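You operate a simulated robot arm through the tools that you are given. There is no shell and no other tool.

You are at the controls of a simulated robot arm. One attempt, no reset.

TASK
Wash the grime off the dirty plate with the blue pad.
Fine: wet it in the water tub; pad back, lid shut. What is to be rubbed or washed off counts as gone when no trace of it is left.

Only the result counts: the job must be done as asked and must still hold three seconds after the hand-in. Knocking over, shifting, dropping, spilling or breaking anything else fails it. A push-on lid holds only when it is set on centred and level and pressed home; a screw cap is set on level and turned clockwise until tight.

THE ROBOT
A 6-joint arm with a four-finger gripper, fixed in place. Base frame: the origin is on the floor under the middle of its stand, x ahead of it, y to its left, z up. Readings come in mm, rad, newtons and seconds.
It reaches about 1041 mm from its shoulder. Its first joint turns from -2.897 to 2.897 rad. Payload 3.67 kg.
The TCP is the grasp point between the finger pads, 28 mm short of the fingertips. In the tool frame z runs along the fingers and y along their closing line. The gripper opens to 112 mm; its body begins 73 mm behind the TCP.
Orientation is told as [roll, pitch, yaw] about the base's x, y, z axes, in that order, counted from this pose: with the fingers straight down and closing along the base's y, the tool's x points along the base's -x, its y along +y and its z along -z.

THE INTERFACE
- The arm moves only by the tool servo_tool. Its argument "steps" is a list that holds one entry, the list of rows, each a list of 7 numbers: the shift along the tool's x, y, z in mm, then the turn, a rotation vector about the tool's x, y, z in rad, then the finger opening in mm, from 0 to 112. In form: [[[x, y, z, wx, wy, wz, gripper], ...]]. A call has 1 to 20 rows; each row is the pose to reach, as a shift and turn from the pose commanded when the call began, along the tool's axes at that moment. Each row takes 0.2 s and may step no farther than 50 mm and 0.15 rad from the row before; otherwise, or with a gripper value out of range, the whole call is refused. A pose out of reach is approached as far as the arm can. The call stops where the force on the tool passes 60 N (or 10 N more than at its start, if that is more) or the arm is blocked; 0.2 s more then pass. The fingers move at their own pace (about 102.5 mm/s each) and stop on an object; they squeeze with about 24 N. The grip force told is the motor's: it shows also when the fingers shut on nothing. Time passes only in rows, and 0.2 s behind the last, so rows that repeat a pose let the fingers close. The reply holds the time, the measured pose of the TCP, the force on the tool along the base axes, the opening and the grip force, in the units named above and with some noise, with the torque about the TCP (base axes, N m) and any sound that the robot's microphone picked up.
- Cameras (640 x 400 px; columns grow to the right, rows downward): "scene" is fixed at [401.4, 649.4, 1562.4]; the picture's right is [-0.35, 0.94, 0.00], its down [0.91, 0.34, -0.24] and it looks along [-0.22, -0.08, -0.97] (base axes); focal length 325 px, centre (320, 200). "wrist" rides on the gripper at [60, -18, -104] in the tool frame; the picture's right is [0.29, 0.96, 0.00], its down [-0.80, 0.24, -0.55] and it looks along [-0.53, 0.16, 0.83] (tool axes); focal length 234 px, centre (320, 200). There is no depth. A picture from a camera that has moved, and an enlarged one, comes with that camera's place and axes in the base frame and with its lens.
- get_image(camera): a new picture of that camera. No time passes.
- close_up(camera, box): a new picture of the part [left, top, right, bottom] of that camera's present view, enlarged. No time passes.
- hand_in(): hands the job in; it is judged then, once.

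Nothing tells you positions but the pictures and the camera data. Unless the task says otherwise, let go and move clear before handing in.

The tools are called after "Call:" as name(argument=value, ...) on one line, values as JSON. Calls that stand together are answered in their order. servo_tool: Moves the arm, as the interface text tells. Its arguments: {"type":"object","properties":{"steps":{"type":"array","items":{"type":"array","items":{"type":"array","items":{"type":"number"}}}}},"required":["steps"]} The other tools are called the same way: get_image (camera) takes a picture; close_up (camera, box) takes an enlarged picture of a part of a camera's view; hand_in () hands the job in.

At the start:

```text
time: 0.0
ee_pos: [190.1, 506.6, 1107.3]
tcp_rot: [0.0, 0.0, 0.001]
ft_force: [0.1, 0.1, -0.2]
moment: [0.02, 0.02, 0.04]
grip_width: 111.8
grip_force: 0.1
```

scene: 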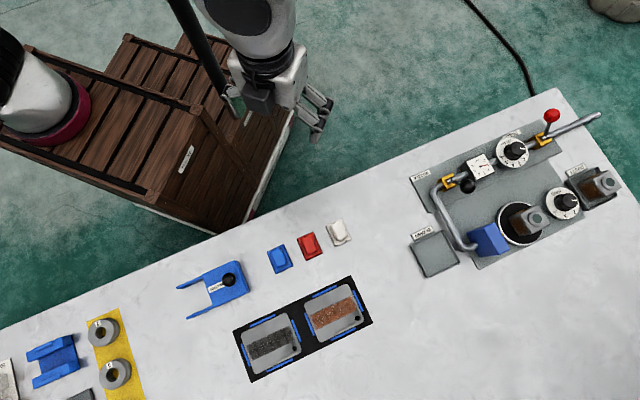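
wrist: 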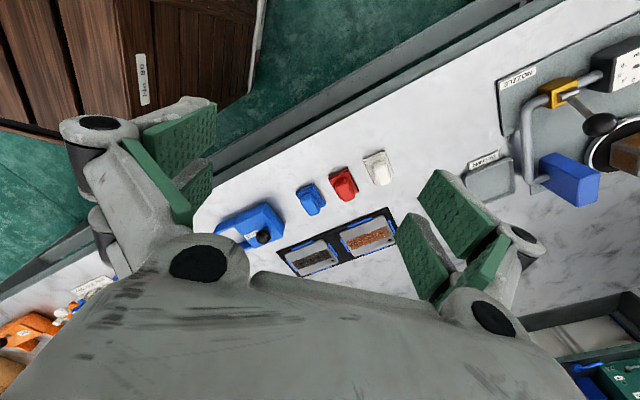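

I see a table with blue, red and white pads, two plates in a dark tray (one dark-grimed, one rusty), a blue lidded thing, and a machine station. I'll look closer before moving anything.

Call:
close_up(camera="scene", box=[160, 200, 400, 390])

Call:
close_up(camera="scene", box=[390, 90, 640, 290])

Call:
close_up(camera="scene", box=[0, 280, 180, 400])

Call:
close_up(camera="wrist", box=[200, 130, 440, 290])

Call:
close_up(camera="wrist", box=[440, 20, 640, 220])

```text
2.11 times, centred on (280, 295) of scene
camera zoom: at [401.4, 649.4, 1562.4], right [-0.35, 0.94, 0.0], down [0.91, 0.34, -0.24], along [-0.22, -0.08, -0.97], focal length 683 px, centre (404, 0)
```

zoom: 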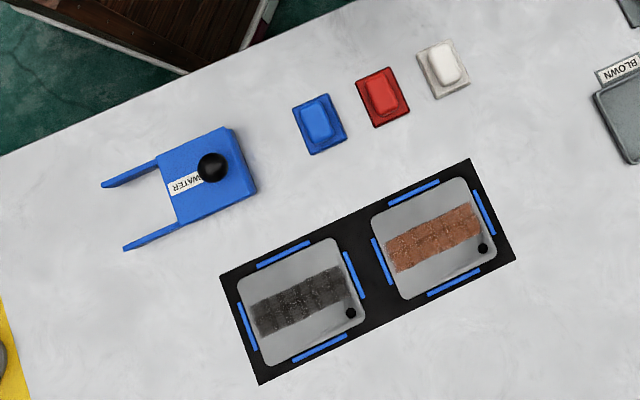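

```text
2.00 times, centred on (515, 190) of scene
camera zoom: at [401.4, 649.4, 1562.4], right [-0.35, 0.94, 0.0], down [0.91, 0.34, -0.24], along [-0.22, -0.08, -0.97], focal length 649 px, centre (-70, 220)
```

zoom: 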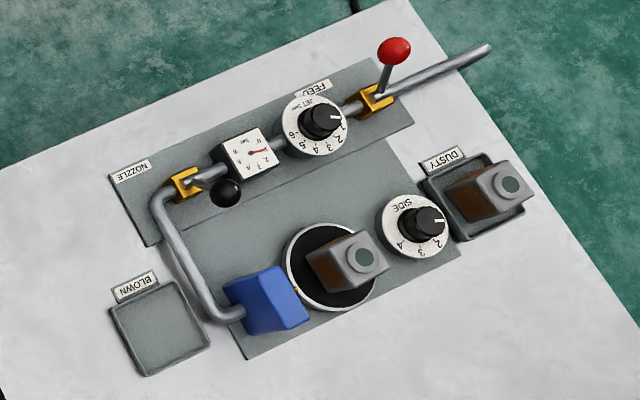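

```text
3.33 times, centred on (90, 340) of scene
camera zoom: at [401.4, 649.4, 1562.4], right [-0.35, 0.94, 0.0], down [0.91, 0.34, -0.24], along [-0.22, -0.08, -0.97], focal length 1082 px, centre (1087, -267)
```

zoom: 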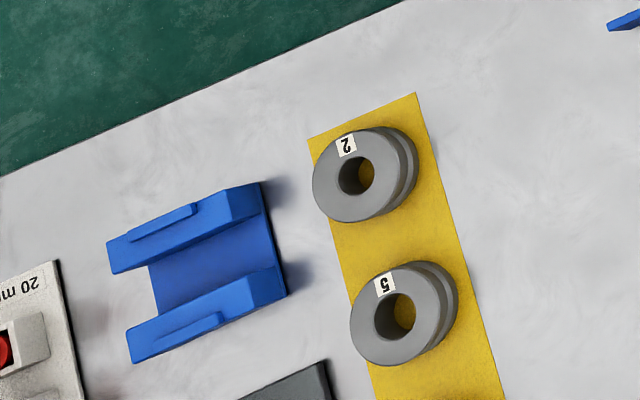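

```text
2.50 times, centred on (320, 210) of wrist
camera zoom: at [130.7, 488.8, 1211.4], right [-0.29, 0.96, 0.0], down [0.8, 0.24, 0.55], along [0.53, 0.16, -0.83], focal length 585 px, centre (320, 175)
```

zoom: 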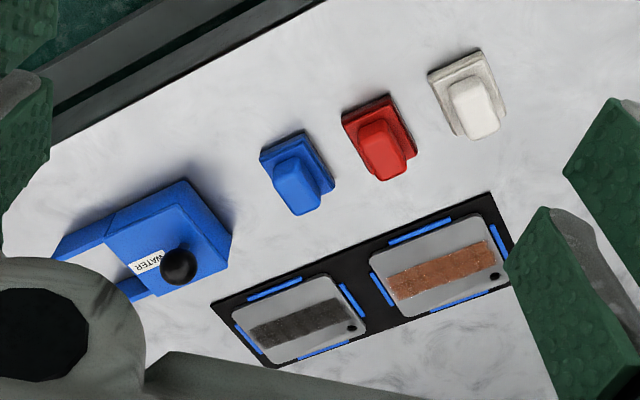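

```text
2.00 times, centred on (540, 120) of wrist
camera zoom: at [130.7, 488.8, 1211.4], right [-0.29, 0.96, 0.0], down [0.8, 0.24, 0.55], along [0.53, 0.16, -0.83], focal length 468 px, centre (-120, 360)
```

zoom: 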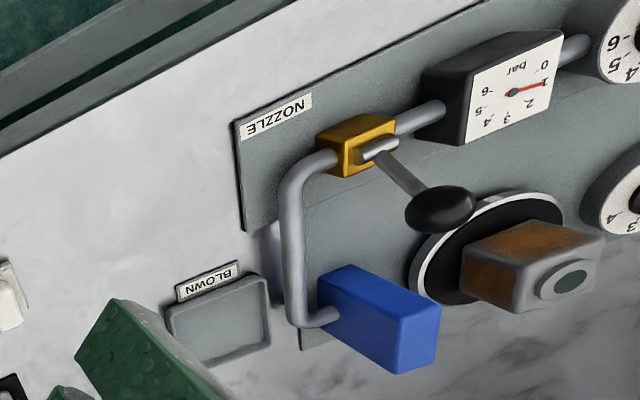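

I place the table top near z ≈ 800 mm, running at about 45° to the base frame. The blue pad is near (394, 550), the grimy dark plate near (566, 599) and the water tub near (480, 470). I'll turn the hand to 45° and move over the tub and pads for a closer look.

Call:
servo_tool(steps=[[[-35, -8, 8, 0, 0, -0.131, 111], [-70, -16, 16, 0, 0, -0.262, 111], [-105, -24, 24, 0, 0, -0.393, 111], [-140, -32, 32, 0, 0, -0.524, 111], [-175, -40, 40, 0, 0, -0.655, 111], [-200, -46, 48, 0, 0, -0.785, 111], [-200, -46, 48, 0, 0, -0.785, 111]]])

Call:
get_image(camera="wrist")

Call:
get_image(camera="scene")

```text
time: 1.6
ee_pos: [390.9, 461.1, 1058.5]
tcp_rot: [0.0, 0.0, 0.786]
ft_force: [-0.4, -0.1, -0.2]
moment: [-0.03, 0.0, 0.0]
grip_width: 111.1
grip_force: 0.1
```

```text
taken
camera wrist: at [361.8, 406.2, 1161.9], right [-0.88, 0.47, 0.0], down [0.39, 0.73, 0.55], along [0.26, 0.49, -0.83], focal length 234 px, centre (320, 200)
```

wrist: 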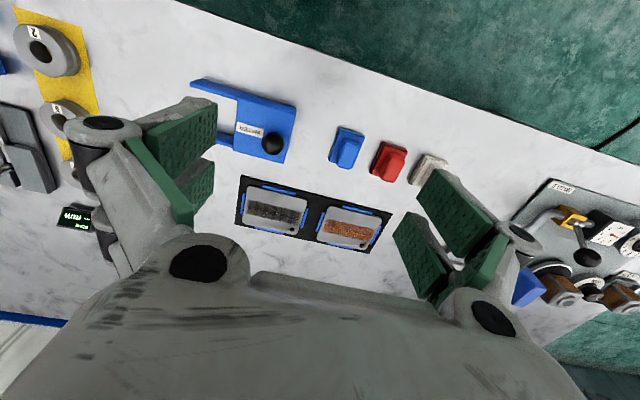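

```text
taken
```

scene: 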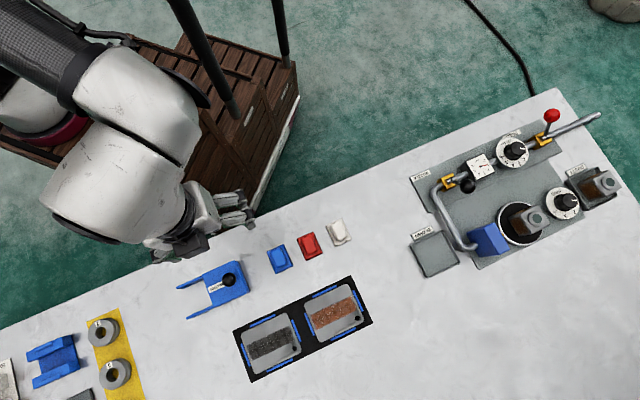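

Call:
close_up(camera="wrist", box=[170, 60, 330, 180])

Call:
close_up(camera="wrist", box=[225, 160, 405, 270])

Call:
close_up(camera="wrist", box=[310, 110, 470, 200])

Call:
close_up(camera="scene", box=[165, 220, 295, 330])

Call:
close_up(camera="scene", box=[230, 270, 380, 385])

```text
3.33 times, centred on (250, 120) of wrist
camera zoom: at [361.8, 406.2, 1161.9], right [-0.88, 0.47, 0.0], down [0.39, 0.73, 0.55], along [0.26, 0.49, -0.83], focal length 781 px, centre (553, 467)
```

zoom: 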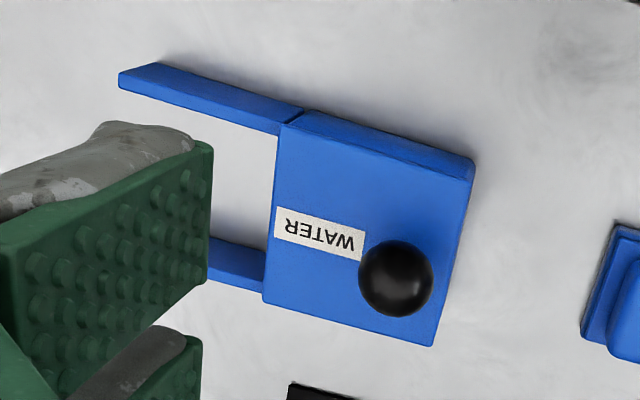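

```text
3.56 times, centred on (315, 215) of wrist
camera zoom: at [361.8, 406.2, 1161.9], right [-0.88, 0.47, 0.0], down [0.39, 0.73, 0.55], along [0.26, 0.49, -0.83], focal length 833 px, centre (338, 147)
```

zoom: 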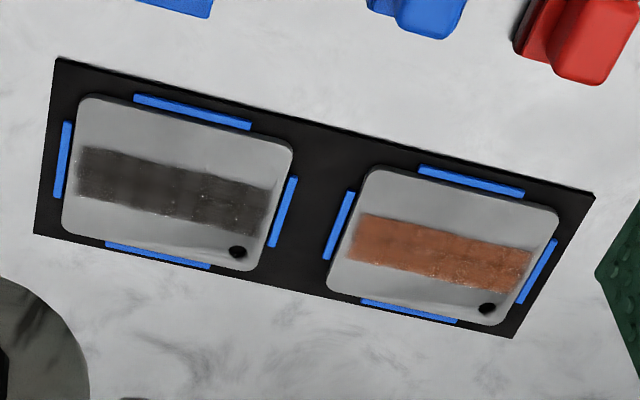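

```text
4.00 times, centred on (390, 155) of wrist
camera zoom: at [361.8, 406.2, 1161.9], right [-0.88, 0.47, 0.0], down [0.39, 0.73, 0.55], along [0.26, 0.49, -0.83], focal length 937 px, centre (40, 380)
```

zoom: 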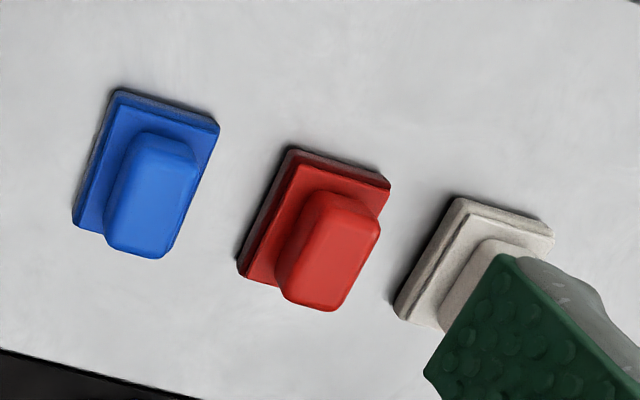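

```text
3.64 times, centred on (230, 275) of scene
camera zoom: at [401.4, 649.4, 1562.4], right [-0.35, 0.94, 0.0], down [0.91, 0.34, -0.24], along [-0.22, -0.08, -0.97], focal length 1180 px, centre (647, -73)
```

zoom: 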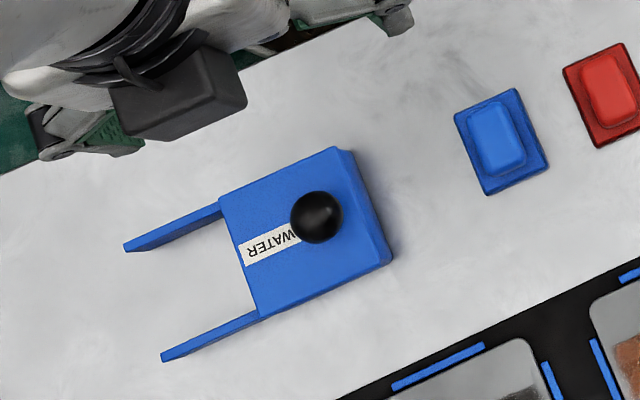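

```text
3.48 times, centred on (305, 328) of scene
camera zoom: at [401.4, 649.4, 1562.4], right [-0.35, 0.94, 0.0], down [0.91, 0.34, -0.24], along [-0.22, -0.08, -0.97], focal length 1129 px, centre (372, -244)
```

zoom: 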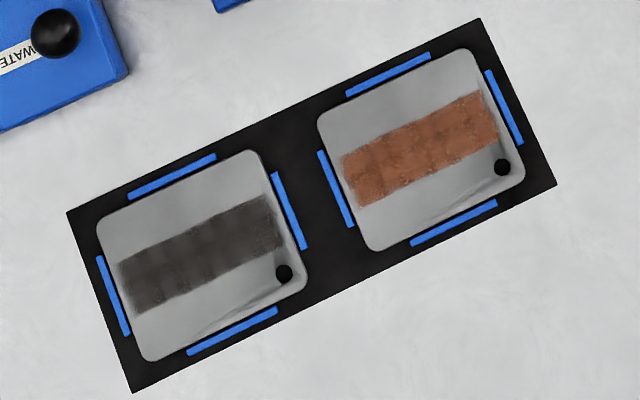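

The lid of the water tub appears to slide out along its two rails, away from the pads. The table top triangulates to z ≈ 800 and the knob ball to about (466, 472, 867). I'll go over the blue pad for a precise close view.

Call:
servo_tool(steps=[[[-16, 15, 30, 0, 0, 0, 111], [-32, 30, 60, 0, 0, 0, 111], [-48, 45, 90, 0, 0, 0, 111], [-65, 61, 118, 0, 0, 0, 111], [-65, 61, 118, 0, 0, 0, 111]]])

Call:
get_image(camera="wrist")

Call:
close_up(camera="wrist", box=[240, 80, 400, 180])

```text
time: 2.8
ee_pos: [392.7, 549.3, 939.5]
tcp_rot: [-0.002, 0.0, 0.788]
ft_force: [-0.4, -0.3, -0.4]
moment: [0.02, -0.01, 0.03]
grip_width: 111.1
grip_force: 0.0
```

```text
taken
camera wrist: at [363.3, 494.4, 1044.2], right [-0.88, 0.47, 0.0], down [0.39, 0.73, 0.55], along [0.26, 0.49, -0.83], focal length 234 px, centre (320, 200)
```

wrist: 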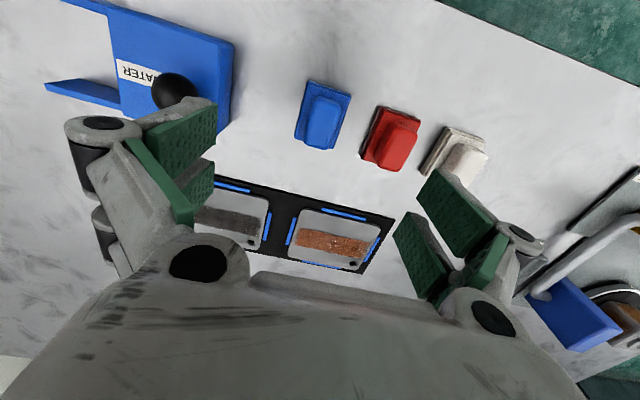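

```text
4.00 times, centred on (320, 130) of wrist
camera zoom: at [363.3, 494.4, 1044.2], right [-0.88, 0.47, 0.0], down [0.39, 0.73, 0.55], along [0.26, 0.49, -0.83], focal length 937 px, centre (320, 480)
```

zoom: 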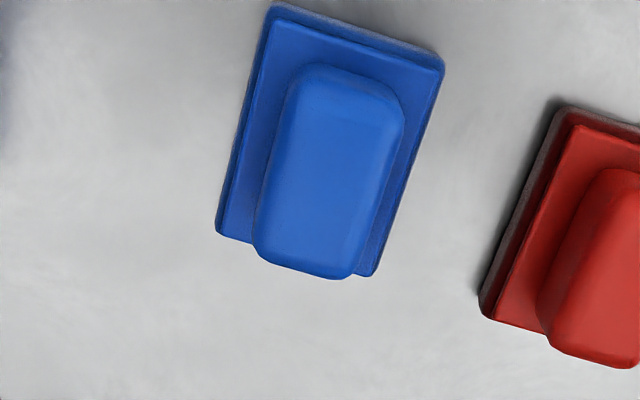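

The blue pad's base is about 40×52 mm, centred near (390, 547), and its handle is about 25 mm wide with its top at z ≈ 835. Next I'll look at the tub and knob from right above it.

Call:
servo_tool(steps=[[[1, -36, -7, 0, 0, 0, 111], [2, -72, -14, 0, 0, 0, 111], [3, -107, -21, 0, 0, 0, 111], [3, -107, -21, 0, 0, 0, 111]]])

Call:
get_image(camera="wrist")

Call:
close_up(camera="wrist", box=[200, 40, 440, 190])

```text
time: 3.8
ee_pos: [465.0, 471.6, 962.9]
tcp_rot: [0.0, 0.001, 0.784]
ft_force: [-0.5, 0.9, 0.0]
moment: [0.02, -0.02, 0.02]
grip_width: 110.9
grip_force: 0.0
```

```text
taken
camera wrist: at [436.6, 416.7, 1066.5], right [-0.88, 0.47, 0.0], down [0.39, 0.73, 0.55], along [0.26, 0.49, -0.83], focal length 234 px, centre (320, 200)
```

wrist: 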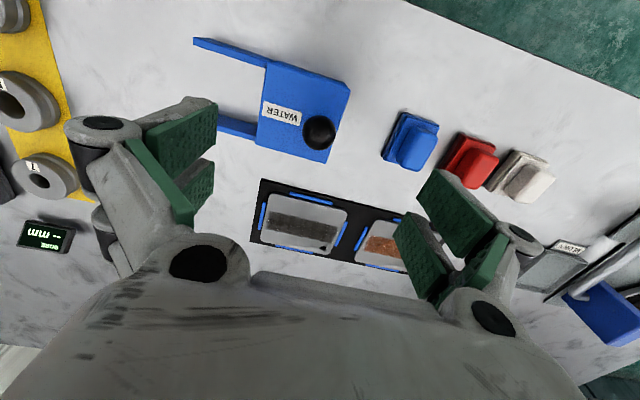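

```text
2.67 times, centred on (320, 115) of wrist
camera zoom: at [436.6, 416.7, 1066.5], right [-0.88, 0.47, 0.0], down [0.39, 0.73, 0.55], along [0.26, 0.49, -0.83], focal length 624 px, centre (320, 427)
```

zoom: 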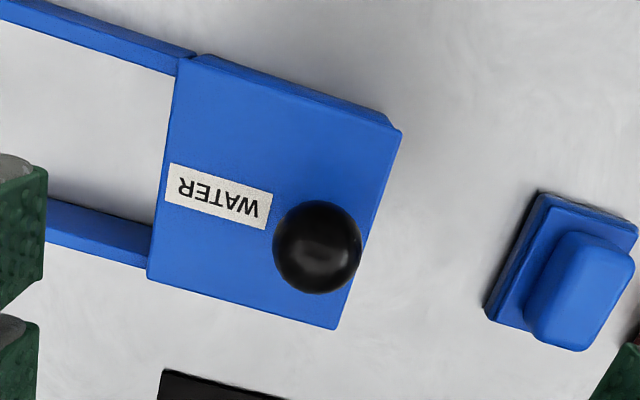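

The lid is a 77 mm square centred near (482, 461). Its knob ball is at (466.5, 472, 868), offset toward the pad side, which fits a lid that slides away along the rails. I'll descend onto the knob with the fingers partly open.

Call:
servo_tool(steps=[[[0, 0, 0, 0, 0, 0, 70], [0, 0, 30, 0, 0, 0, 70], [0, 0, 60, 0, 0, 0, 70], [0, 0, 80, 0, 0, 0, 70], [0, 0, 92, 0, 0, 0, 70], [0, 0, 92, 0, 0, 0, 70]]])

Call:
get_image(camera="wrist")

Call:
close_up(camera="scene", box=[165, 220, 295, 330])

```text
time: 5.2
ee_pos: [467.2, 471.6, 870.7]
tcp_rot: [-0.001, -0.002, 0.786]
ft_force: [0.9, 0.0, -0.1]
moment: [-0.02, 0.03, -0.02]
grip_width: 70.1
grip_force: 0.0
```

```text
taken
camera wrist: at [438.5, 416.7, 973.6], right [-0.88, 0.47, 0.0], down [0.39, 0.73, 0.55], along [0.26, 0.49, -0.83], focal length 234 px, centre (320, 200)
```

wrist: 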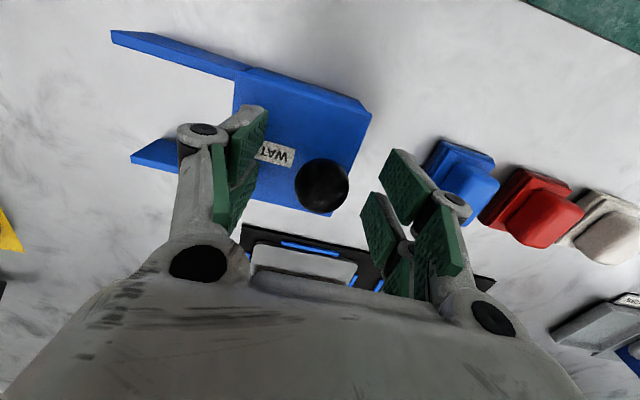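

```text
3.64 times, centred on (230, 275) of scene
camera zoom: at [401.4, 649.4, 1562.4], right [-0.35, 0.94, 0.0], down [0.91, 0.34, -0.24], along [-0.22, -0.08, -0.97], focal length 1180 px, centre (647, -73)
```

zoom: 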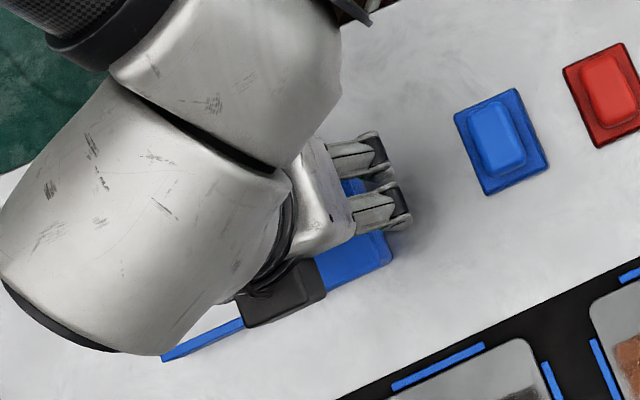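

The knob is between the fingers. I'll close on it.

Call:
servo_tool(steps=[[[0, 0, 0, 0, 0, 0, 40], [0, 0, 0, 0, 0, 0, 20], [0, 0, 0, 0, 0, 0, 15], [0, 0, 0, 0, 0, 0, 15]]])

Call:
get_image(camera="wrist")

```text
time: 6.2
ee_pos: [468.0, 471.9, 870.7]
tcp_rot: [0.002, -0.001, 0.784]
ft_force: [-0.5, 0.3, -2.3]
moment: [-0.02, 0.02, 0.0]
grip_width: 26.4
grip_force: 45.3
```

```text
taken
camera wrist: at [438.4, 416.8, 973.7], right [-0.88, 0.47, 0.0], down [0.39, 0.73, 0.55], along [0.26, 0.49, -0.83], focal length 234 px, centre (320, 200)
```

wrist: 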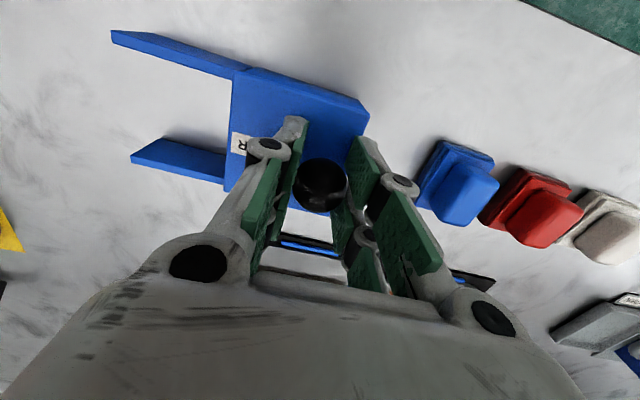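

The knob is gripped at 26 mm. I'll try a small slide along the rails while watching the force.

Call:
servo_tool(steps=[[[0, -3, 0, 0, 0, 0, 15], [0, -7, 0, 0, 0, 0, 15], [0, -12, 0, 0, 0, 0, 15]]])

Call:
get_image(camera="wrist")

```text
time: 7.0
ee_pos: [475.5, 463.6, 870.6]
tcp_rot: [0.0, -0.001, 0.786]
ft_force: [4.5, 4.3, -3.3]
moment: [0.18, -0.19, -0.03]
grip_width: 26.6
grip_force: 45.6
```

```text
taken
camera wrist: at [446.2, 409.0, 973.7], right [-0.88, 0.47, 0.0], down [0.39, 0.73, 0.55], along [0.26, 0.49, -0.83], focal length 234 px, centre (320, 200)
```

wrist: 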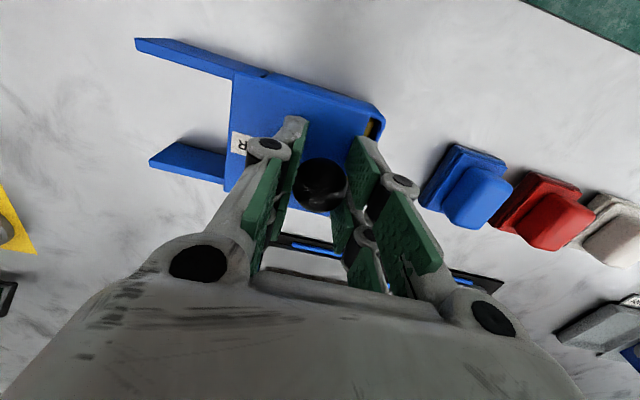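

The lid slides on its rails while the tub stays put. I'll continue in moderate steps.

Call:
servo_tool(steps=[[[-1, -6, 0, 0, 0, 0, 15], [-1, -12, 0, 0, 0, 0, 15], [-1, -18, 0, 0, 0, 0, 15], [-1, -24, 0, 0, 0, 0, 15]]])

Call:
get_image(camera="wrist")

```text
time: 8.0
ee_pos: [491.4, 448.2, 870.8]
tcp_rot: [0.001, 0.002, 0.785]
ft_force: [-0.2, -0.3, -11.5]
moment: [-0.25, 0.13, -0.04]
grip_width: 26.5
grip_force: 45.0
```

```text
taken
camera wrist: at [463.5, 392.2, 973.9], right [-0.88, 0.47, 0.0], down [0.39, 0.73, 0.55], along [0.26, 0.49, -0.83], focal length 234 px, centre (320, 200)
```

wrist: 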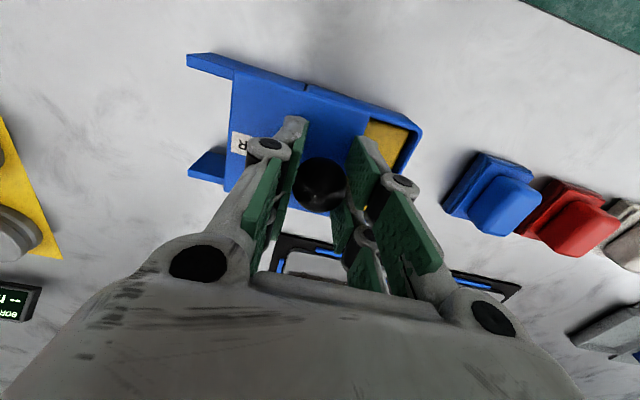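

The tub interior shows yellow. A small vertical load is building, so I'll ease down about 1 mm and keep sliding.

Call:
servo_tool(steps=[[[0, -5, 0.6, 0, 0, 0, 15], [0, -10, 0.8, 0, 0, 0, 15], [0, -15, 0.8, 0, 0, 0, 15]]])

Call:
get_image(camera="wrist")

```text
time: 8.8
ee_pos: [503.1, 437.0, 870.1]
tcp_rot: [0.0, 0.0, 0.785]
ft_force: [-5.5, -5.5, 1.3]
moment: [-0.3, 0.26, -0.09]
grip_width: 26.4
grip_force: 44.9
```

```text
taken
camera wrist: at [474.0, 381.4, 973.7], right [-0.88, 0.47, 0.0], down [0.39, 0.73, 0.55], along [0.26, 0.49, -0.83], focal length 234 px, centre (320, 200)
```

wrist: 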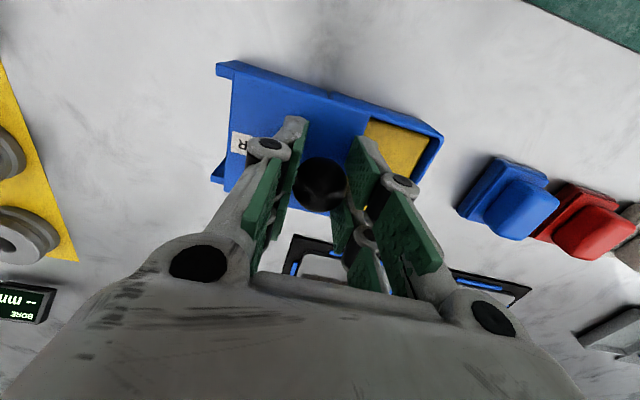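

Call:
servo_tool(steps=[[[0.7, -4, 0, 0, 0, 0, 15], [0.7, -8, 0, 0, 0, 0, 15], [0.7, -11, 0, 0, 0, 0, 15]]])

Call:
get_image(camera="wrist")

Call:
close_up(camera="scene", box=[165, 220, 295, 330])

```text
time: 9.6
ee_pos: [510.0, 428.3, 870.5]
tcp_rot: [0.002, -0.002, 0.786]
ft_force: [2.5, 2.1, 2.2]
moment: [0.25, -0.24, 0.01]
grip_width: 26.4
grip_force: 45.2
```

```text
taken
camera wrist: at [481.4, 374.0, 973.6], right [-0.88, 0.47, 0.0], down [0.39, 0.73, 0.56], along [0.26, 0.49, -0.83], focal length 234 px, centre (320, 200)
```

wrist: 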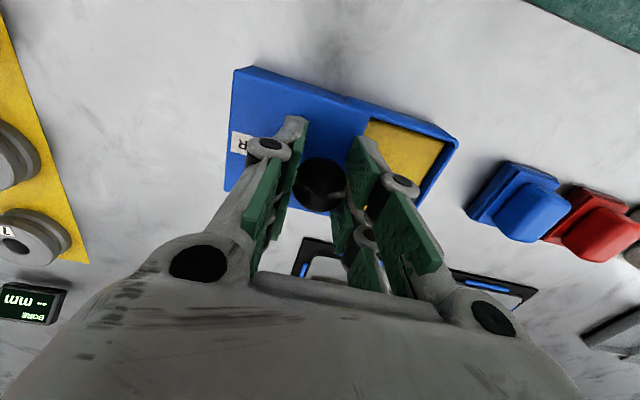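

```text
3.64 times, centred on (230, 275) of scene
camera zoom: at [401.4, 649.4, 1562.4], right [-0.35, 0.94, 0.0], down [0.91, 0.34, -0.24], along [-0.22, -0.08, -0.97], focal length 1180 px, centre (647, -73)
```

zoom: 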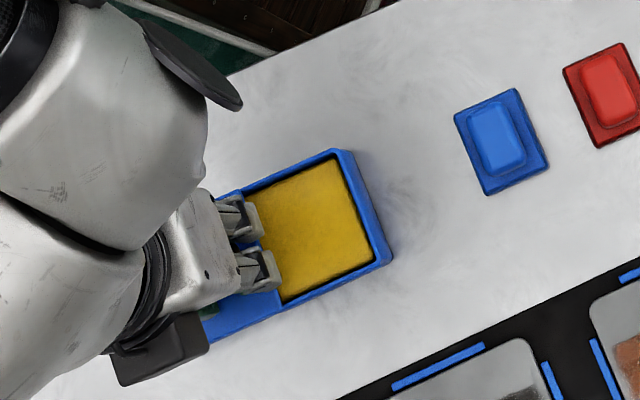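

The lid is open by about 62 mm with its far edge at the rail ends, and the tub holds a yellow wet sponge. I'll release the knob, rise and look at the open tub.

Call:
servo_tool(steps=[[[0, 0, 0, 0, 0, 0, 40], [0, 0, 0, 0, 0, 0, 65], [0, 0, -25, 0, 0, 0, 65], [0, 0, -60, 0, 0, 0, 65], [0, 0, -95, 0, 0, 0, 65], [0, 45, -95, 0, 0, 0, 100], [0, 45, -95, 0, 0, 0, 100]]])

Call:
get_image(camera="wrist")

Call:
close_up(camera="wrist", box=[200, 40, 440, 190])

```text
time: 11.2
ee_pos: [476.1, 459.2, 965.2]
tcp_rot: [-0.001, 0.001, 0.785]
ft_force: [-0.1, 0.0, 0.4]
moment: [-0.02, -0.01, -0.02]
grip_width: 99.9
grip_force: 0.1
```

```text
taken
camera wrist: at [447.1, 404.0, 1069.1], right [-0.88, 0.47, 0.0], down [0.39, 0.73, 0.55], along [0.26, 0.49, -0.83], focal length 234 px, centre (320, 200)
```

wrist: 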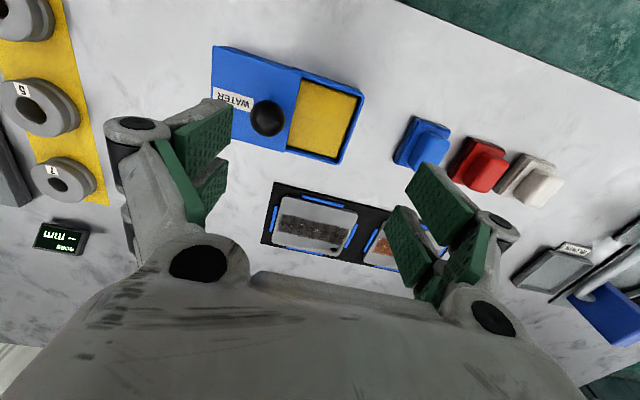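

```text
2.67 times, centred on (320, 115) of wrist
camera zoom: at [447.1, 404.0, 1069.1], right [-0.88, 0.47, 0.0], down [0.39, 0.73, 0.55], along [0.26, 0.49, -0.83], focal length 624 px, centre (320, 427)
```

zoom: 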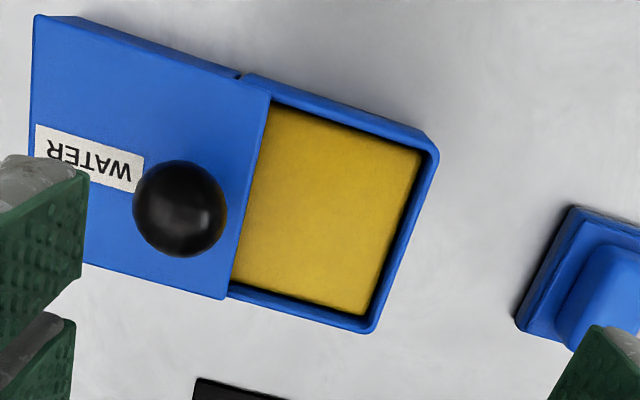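

The tub is open, showing a wet yellow sponge just under the rim in a clear window of about 57×63 mm, centred near (479, 463). I'll move over the blue pad for a precise alignment.

Call:
servo_tool(steps=[[[0, 42, 10, 0, 0, 0, 80], [-1, 84, 20, 0, 0, 0, 60], [-1, 124, 40, 0, 0, 0, 56], [-1, 124, 75, 0, 0, 0, 56], [-1, 124, 75, 0, 0, 0, 56], [-1, 124, 75, 0, 0, 0, 56]]])

Call:
get_image(camera="wrist")

Call:
close_up(camera="wrist", box=[220, 80, 420, 205])

```text
time: 12.6
ee_pos: [390.1, 547.4, 891.5]
tcp_rot: [0.001, 0.001, 0.787]
ft_force: [-0.8, 0.3, -0.1]
moment: [0.02, 0.0, -0.01]
grip_width: 55.8
grip_force: 0.1
```

```text
taken
camera wrist: at [362.4, 492.7, 994.4], right [-0.88, 0.47, 0.0], down [0.39, 0.73, 0.55], along [0.26, 0.49, -0.83], focal length 234 px, centre (320, 200)
```

wrist: 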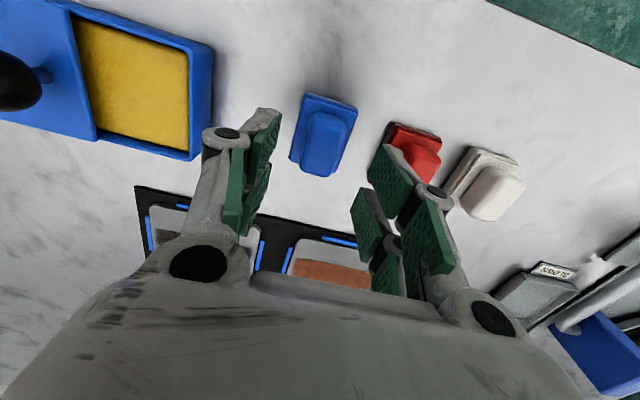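

```text
3.20 times, centred on (320, 142) of wrist
camera zoom: at [362.4, 492.7, 994.4], right [-0.88, 0.47, 0.0], down [0.39, 0.73, 0.55], along [0.26, 0.49, -0.83], focal length 749 px, centre (320, 384)
```

zoom: 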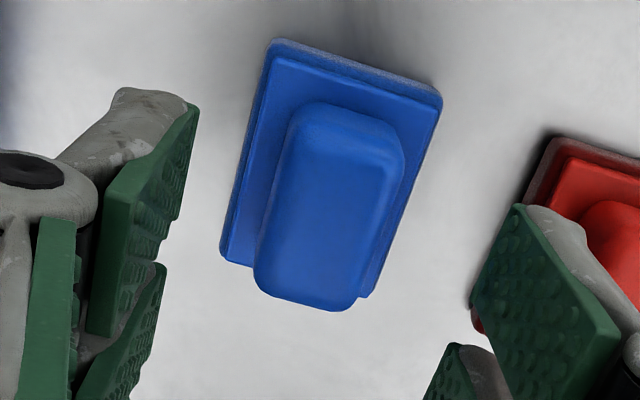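

The hand is centred over the blue pad to within about 1 mm, with clear space on both sides. I'll descend so the fingertips sit just above the pad's base plate, beside the handle.

Call:
servo_tool(steps=[[[0, 0, 15, 0, 0, 0, 50], [0, 0, 30, 0, 0, 0, 50], [0, 0, 40, 0, 0, 0, 50], [0, 0, 46, 0, 0, 0, 50], [0, 0, 46, 0, 0, 0, 50]]])

Call:
get_image(camera="wrist")

Call:
close_up(camera="wrist", box=[220, 100, 420, 225])

```text
time: 13.8
ee_pos: [392.4, 550.1, 843.2]
tcp_rot: [-0.001, 0.0, 0.784]
ft_force: [0.5, 0.3, -0.7]
moment: [0.01, -0.02, 0.0]
grip_width: 49.8
grip_force: 0.1
```

```text
taken
camera wrist: at [362.5, 494.2, 946.4], right [-0.88, 0.47, 0.0], down [0.39, 0.73, 0.55], along [0.26, 0.49, -0.83], focal length 234 px, centre (320, 200)
```

wrist: 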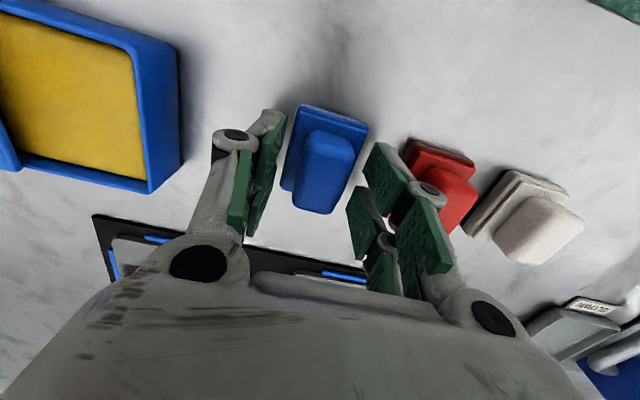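

```text
3.20 times, centred on (320, 162) of wrist
camera zoom: at [362.5, 494.2, 946.4], right [-0.88, 0.47, 0.0], down [0.39, 0.73, 0.55], along [0.26, 0.49, -0.83], focal length 749 px, centre (320, 320)
```

zoom: 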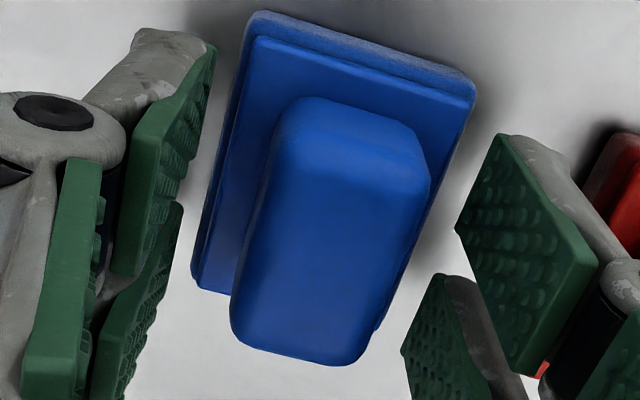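

Both finger pairs straddle the handle just above the base plate. I'll shift 2.5 mm toward the robot to centre on the handle, then close.

Call:
servo_tool(steps=[[[2, 0, 0, 0, 0, 0, 50], [2.5, 0, 0, 0, 0, 0, 40], [2.5, 0, 0, 0, 0, 0, 25], [2.5, 0, 0, 0, 0, 0, 15], [2.5, 0, 0, 0, 0, 0, 12], [2.5, 0, 0, 0, 0, 0, 12]]])

Call:
get_image(camera="wrist")

Call:
close_up(camera="wrist", box=[220, 100, 420, 225])

```text
time: 15.2
ee_pos: [388.6, 547.3, 843.2]
tcp_rot: [0.0, 0.0, 0.785]
ft_force: [-0.5, 0.4, 0.7]
moment: [-0.01, -0.01, 0.04]
grip_width: 25.5
grip_force: 24.0
```

```text
taken
camera wrist: at [360.1, 492.5, 946.7], right [-0.88, 0.47, 0.0], down [0.39, 0.73, 0.55], along [0.26, 0.49, -0.83], focal length 234 px, centre (320, 200)
```

wrist: 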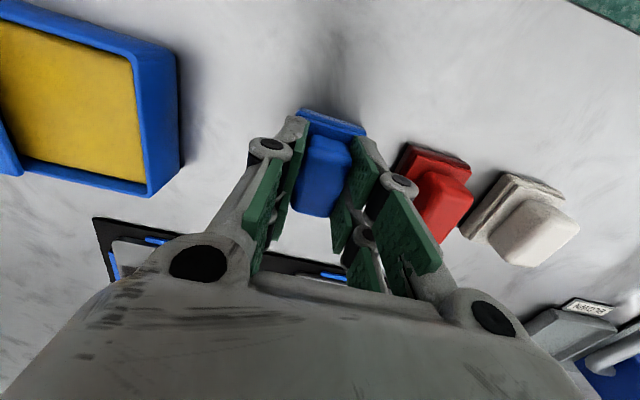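

```text
3.20 times, centred on (320, 162) of wrist
camera zoom: at [360.1, 492.5, 946.7], right [-0.88, 0.47, 0.0], down [0.39, 0.73, 0.55], along [0.26, 0.49, -0.83], focal length 749 px, centre (320, 320)
```

zoom: 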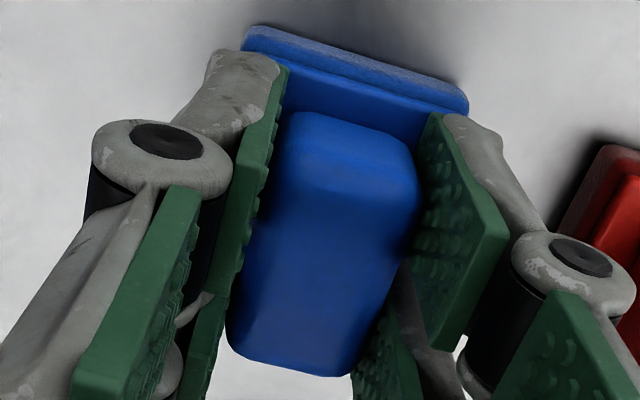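

The handle is gripped at 25.5 mm with the full 24 N. This TCP pose, about (390, 546.7, 843.5), is the pad's home. I'll lift straight up and check the hold.

Call:
servo_tool(steps=[[[0, 0, -10, 0, 0, 0, 12], [0, 0, -30, 0, 0, 0, 12], [0, 0, -60, 0, 0, 0, 12], [0, 0, -60, 0, 0, 0, 12]]])

Call:
get_image(camera="wrist")

Call:
close_up(camera="scene", box=[165, 210, 355, 330])

```text
time: 16.2
ee_pos: [389.7, 547.1, 905.1]
tcp_rot: [-0.001, 0.0, 0.787]
ft_force: [0.4, 0.2, -0.6]
moment: [0.01, 0.02, -0.02]
grip_width: 25.2
grip_force: 23.4
```

```text
taken
camera wrist: at [359.6, 491.7, 1009.1], right [-0.88, 0.47, 0.0], down [0.39, 0.73, 0.55], along [0.26, 0.49, -0.83], focal length 234 px, centre (320, 200)
```

wrist: 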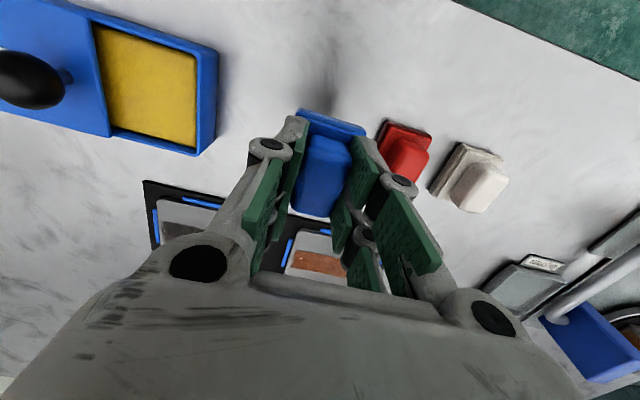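

```text
3.33 times, centred on (260, 270) of scene
camera zoom: at [401.4, 649.4, 1562.4], right [-0.35, 0.94, 0.0], down [0.91, 0.34, -0.24], along [-0.22, -0.08, -0.97], focal length 1082 px, centre (520, -33)
```

zoom: 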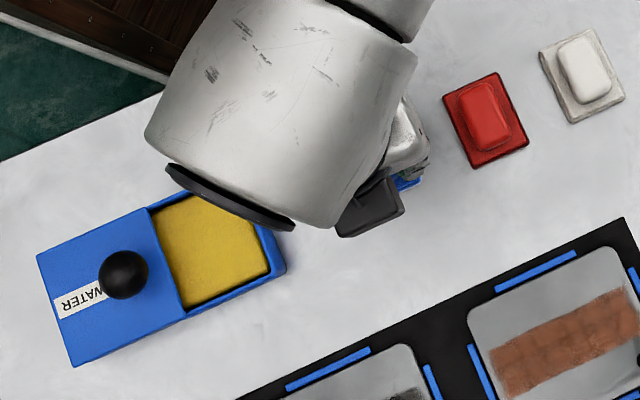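

The pad is held firmly. I'll carry it above the tub window, staying clear of the knob.

Call:
servo_tool(steps=[[[-1, -30, 0, 0, 0, 0, 12], [-2, -60, 0, 0, 0, 0, 12], [-3.4, -90, 0, 0, 0, 0, 12], [-3.4, -110, 0, 0, 0, 0, 12], [-3.4, -117, 0, 0, 0, 0, 12], [-3.4, -117, 0, 0, 0, 0, 12]]])

Call:
get_image(camera="wrist")

Call:
close_up(camera="wrist", box=[200, 60, 440, 210])

Call:
close_up(camera="scene", box=[165, 210, 355, 330])

```text
time: 17.6
ee_pos: [474.4, 468.2, 903.6]
tcp_rot: [0.001, 0.001, 0.785]
ft_force: [-0.7, 0.4, -1.1]
moment: [0.01, 0.0, 0.02]
grip_width: 25.5
grip_force: 24.3
```

```text
taken
camera wrist: at [445.7, 412.0, 1006.7], right [-0.88, 0.47, 0.0], down [0.39, 0.73, 0.55], along [0.26, 0.49, -0.83], focal length 234 px, centre (320, 200)
```

wrist: 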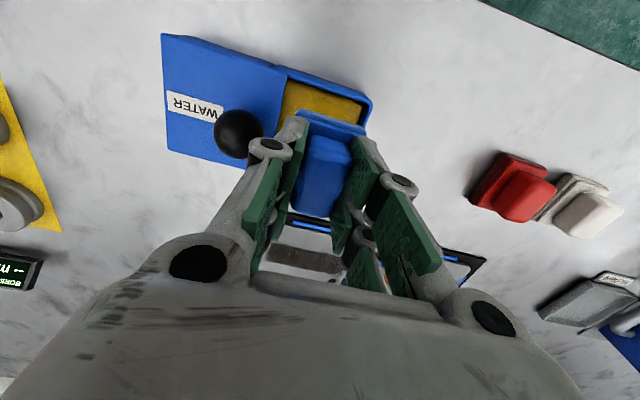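

```text
2.67 times, centred on (320, 135) of wrist
camera zoom: at [445.7, 412.0, 1006.7], right [-0.88, 0.47, 0.0], down [0.39, 0.73, 0.55], along [0.26, 0.49, -0.83], focal length 624 px, centre (320, 373)
```

zoom: 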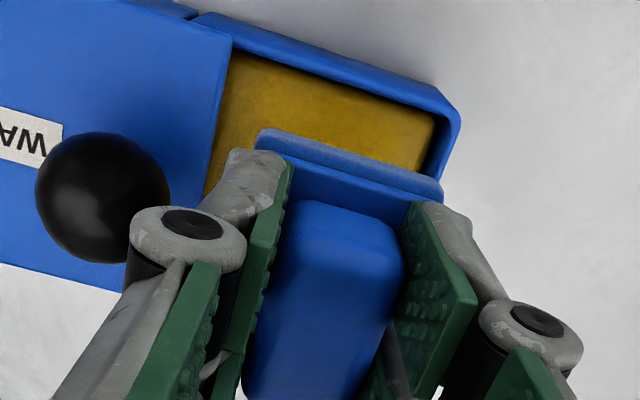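

```text
3.33 times, centred on (260, 270) of scene
camera zoom: at [401.4, 649.4, 1562.4], right [-0.35, 0.94, 0.0], down [0.91, 0.34, -0.24], along [-0.22, -0.08, -0.97], focal length 1082 px, centre (520, -33)
```

zoom: 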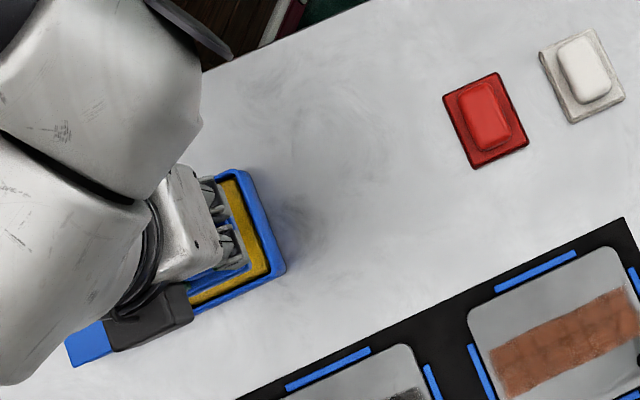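

The pad is over the window, about 3 mm inside the wall on one side, with the knob about 3 mm clear of the finger. I'll nudge it to balance those margins and lower it to just above the rim.

Call:
servo_tool(steps=[[[2, -1, 8, 0, 0, 0, 12], [2, -1, 18, 0, 0, 0, 12], [2, -1, 27, 0, 0, 0, 12], [2, -1, 27, 0, 0, 0, 12]]])

Call:
close_up(camera="wrist", box=[200, 60, 440, 210])

Call:
close_up(camera="scene", box=[165, 210, 295, 320])

```text
time: 18.6
ee_pos: [474.1, 466.0, 875.1]
tcp_rot: [0.0, 0.0, 0.785]
ft_force: [-0.2, 0.8, -0.5]
moment: [0.04, 0.02, 0.01]
grip_width: 25.5
grip_force: 23.4
```

```text
2.67 times, centred on (320, 135) of wrist
camera zoom: at [445.1, 409.8, 979.9], right [-0.88, 0.47, 0.0], down [0.39, 0.73, 0.55], along [0.26, 0.49, -0.83], focal length 624 px, centre (320, 373)
```

zoom: 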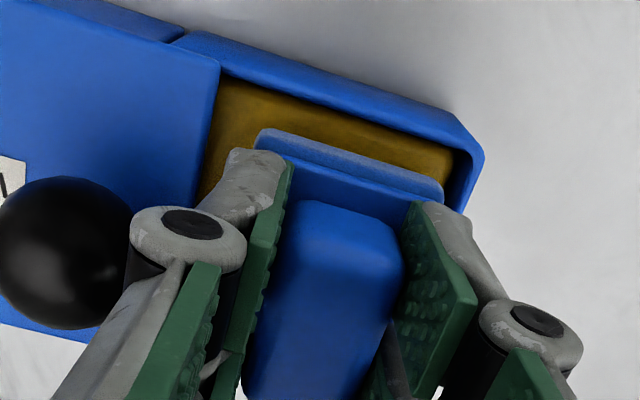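

```text
3.64 times, centred on (230, 265) of scene
camera zoom: at [401.4, 649.4, 1562.4], right [-0.35, 0.94, 0.0], down [0.91, 0.34, -0.24], along [-0.22, -0.08, -0.97], focal length 1180 px, centre (647, -36)
```

zoom: 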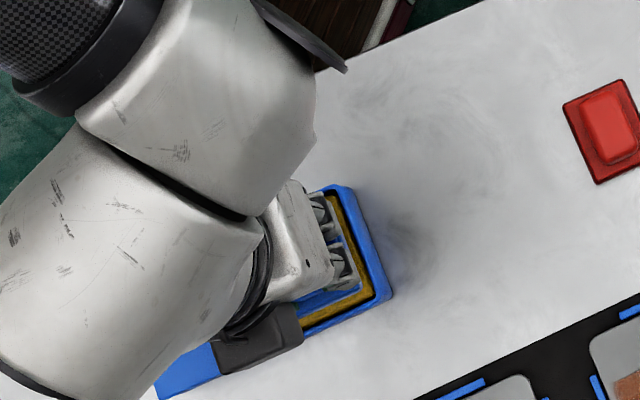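

The clearances look good on all sides. I'll lower slowly until the pad meets the sponge.

Call:
servo_tool(steps=[[[0, 0, 2, 0, 0, 0, 12], [0, 0, 4, 0, 0, 0, 12], [0, 0, 6, 0, 0, 0, 12], [0, 0, 6, 0, 0, 0, 12]]])

Call:
close_up(camera="wrist", box=[200, 60, 440, 210])

```text
time: 19.6
ee_pos: [474.2, 466.1, 871.3]
tcp_rot: [0.002, -0.002, 0.784]
ft_force: [-1.1, -3.1, 23.9]
moment: [-0.27, 0.16, 0.0]
grip_width: 25.3
grip_force: 23.9
```

```text
2.67 times, centred on (320, 135) of wrist
camera zoom: at [445.2, 409.8, 975.4], right [-0.88, 0.47, 0.0], down [0.39, 0.73, 0.56], along [0.26, 0.49, -0.83], focal length 624 px, centre (320, 373)
```

zoom: 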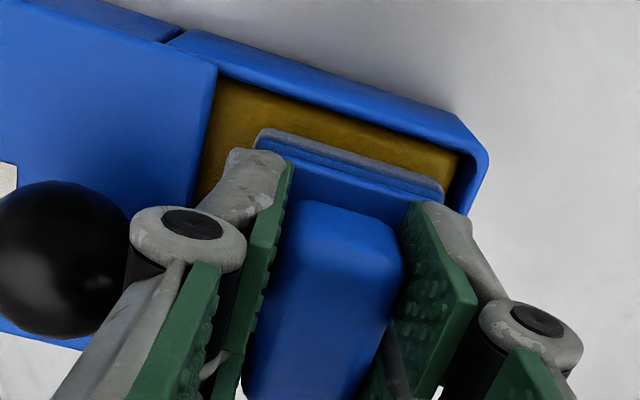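

The pad presses the sponge at about 24 N. I'll ease off slightly and hold it there to soak.

Call:
servo_tool(steps=[[[0, 0, -1, 0, 0, 0, 12], [0, 0, -1, 0, 0, 0, 12], [0, 0, -1, 0, 0, 0, 12], [0, 0, -1, 0, 0, 0, 12], [0, 0, -1, 0, 0, 0, 12], [0, 0, -1, 0, 0, 0, 12], [0, 0, -1, 0, 0, 0, 12], [0, 0, -1, 0, 0, 0, 12]]])

Call:
close_up(camera="wrist", box=[200, 60, 440, 210])

```text
time: 21.4
ee_pos: [474.7, 464.3, 871.3]
tcp_rot: [0.0, 0.001, 0.787]
ft_force: [4.5, 4.0, 13.0]
moment: [0.16, -0.2, -0.02]
grip_width: 25.5
grip_force: 24.4
```

```text
2.67 times, centred on (320, 135) of wrist
camera zoom: at [444.7, 409.7, 975.5], right [-0.88, 0.47, 0.0], down [0.39, 0.73, 0.55], along [0.26, 0.49, -0.83], focal length 624 px, centre (320, 373)
```

zoom: 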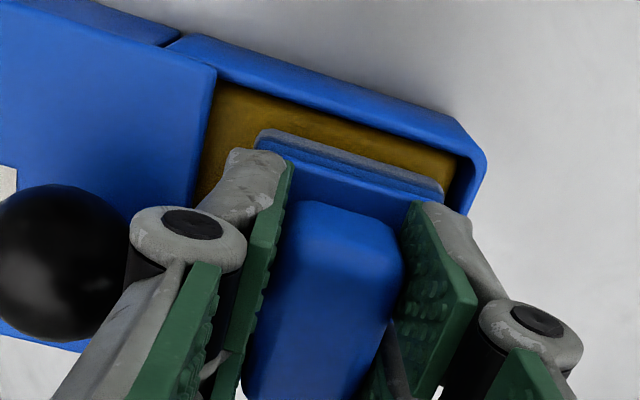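

The pad has soaked under steady contact. I'll lift it straight out and look at it and the tub.

Call:
servo_tool(steps=[[[0, 0, -8, 0, 0, 0, 12], [0, 0, -20, 0, 0, 0, 12], [0, 0, -45, 0, 0, 0, 12], [0, 0, -45, 0, 0, 0, 12], [0, 0, -45, 0, 0, 0, 12]]])

Call:
get_image(camera="wrist")

Call:
close_up(camera="wrist", box=[200, 60, 440, 210])

```text
time: 22.6
ee_pos: [474.3, 464.4, 917.2]
tcp_rot: [0.001, 0.0, 0.785]
ft_force: [0.1, -0.4, -0.4]
moment: [0.0, 0.01, -0.03]
grip_width: 25.3
grip_force: 23.8
```

```text
taken
camera wrist: at [445.3, 410.2, 1020.9], right [-0.88, 0.47, 0.0], down [0.39, 0.73, 0.55], along [0.26, 0.49, -0.83], focal length 234 px, centre (320, 200)
```

wrist: 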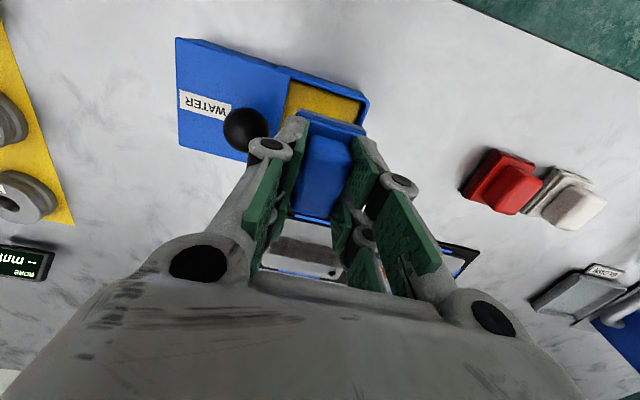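

```text
2.67 times, centred on (320, 135) of wrist
camera zoom: at [445.3, 410.2, 1020.9], right [-0.88, 0.47, 0.0], down [0.39, 0.73, 0.55], along [0.26, 0.49, -0.83], focal length 624 px, centre (320, 373)
```

zoom: 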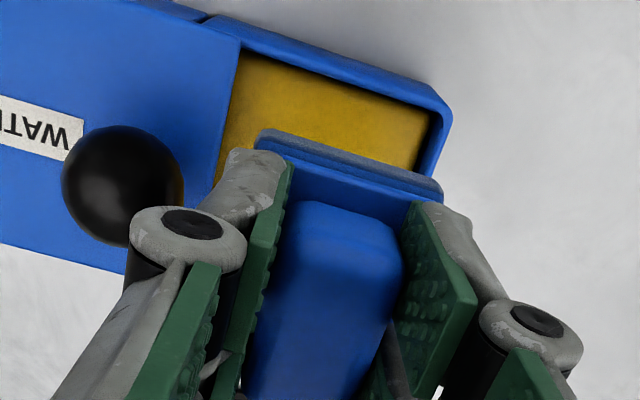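

The felt edge looks darker, so it seems wet. I'll carry it over the grimy plate, staying high, and view the plate.

Call:
servo_tool(steps=[[[-30, 5, 0, 0, 0, 0, 12], [-65, 12, 0, 0, 0, 0, 12], [-100, 20, 0, 0, 0, 0, 12], [-130, 28, 0, 0, 0, 0, 12], [-154, 31, 0, 0, 0, 0, 12], [-154, 31, 0, 0, 0, 0, 12], [-154, 31, 0, 0, 0, 0, 12]]])

Call:
get_image(camera="wrist")

Call:
get_image(camera="scene")

Call:
close_up(camera="wrist", box=[180, 60, 460, 235])

```text
time: 24.2
ee_pos: [562.0, 596.2, 916.9]
tcp_rot: [0.001, -0.001, 0.786]
ft_force: [-0.6, -0.1, -0.4]
moment: [-0.01, 0.01, 0.0]
grip_width: 25.4
grip_force: 23.5
```

```text
taken
camera wrist: at [532.5, 540.5, 1020.3], right [-0.88, 0.47, 0.0], down [0.39, 0.73, 0.55], along [0.26, 0.49, -0.83], focal length 234 px, centre (320, 200)
```

wrist: 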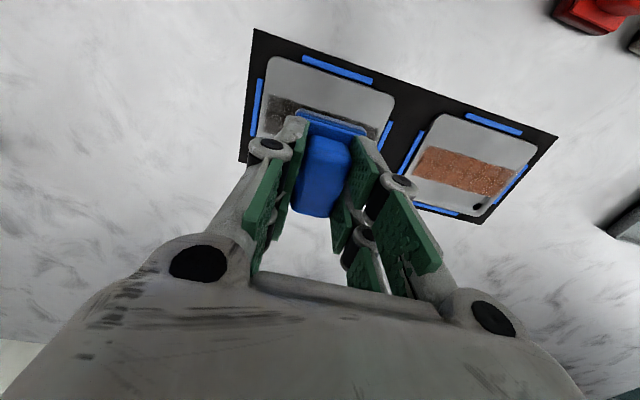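

```text
taken
```

scene: 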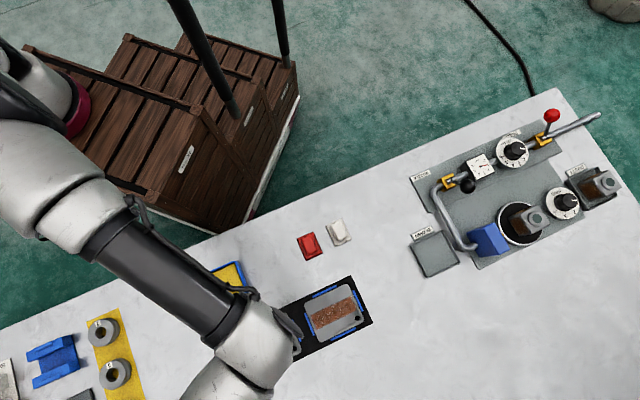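

```text
2.29 times, centred on (320, 148) of wrist
camera zoom: at [532.5, 540.5, 1020.3], right [-0.88, 0.47, 0.0], down [0.39, 0.73, 0.55], along [0.26, 0.49, -0.83], focal length 535 px, centre (320, 320)
```

zoom: 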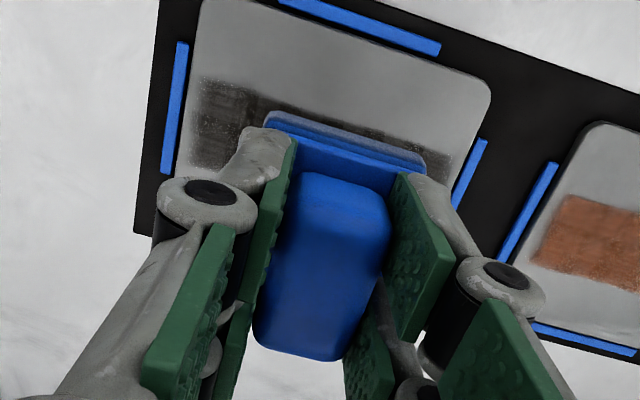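

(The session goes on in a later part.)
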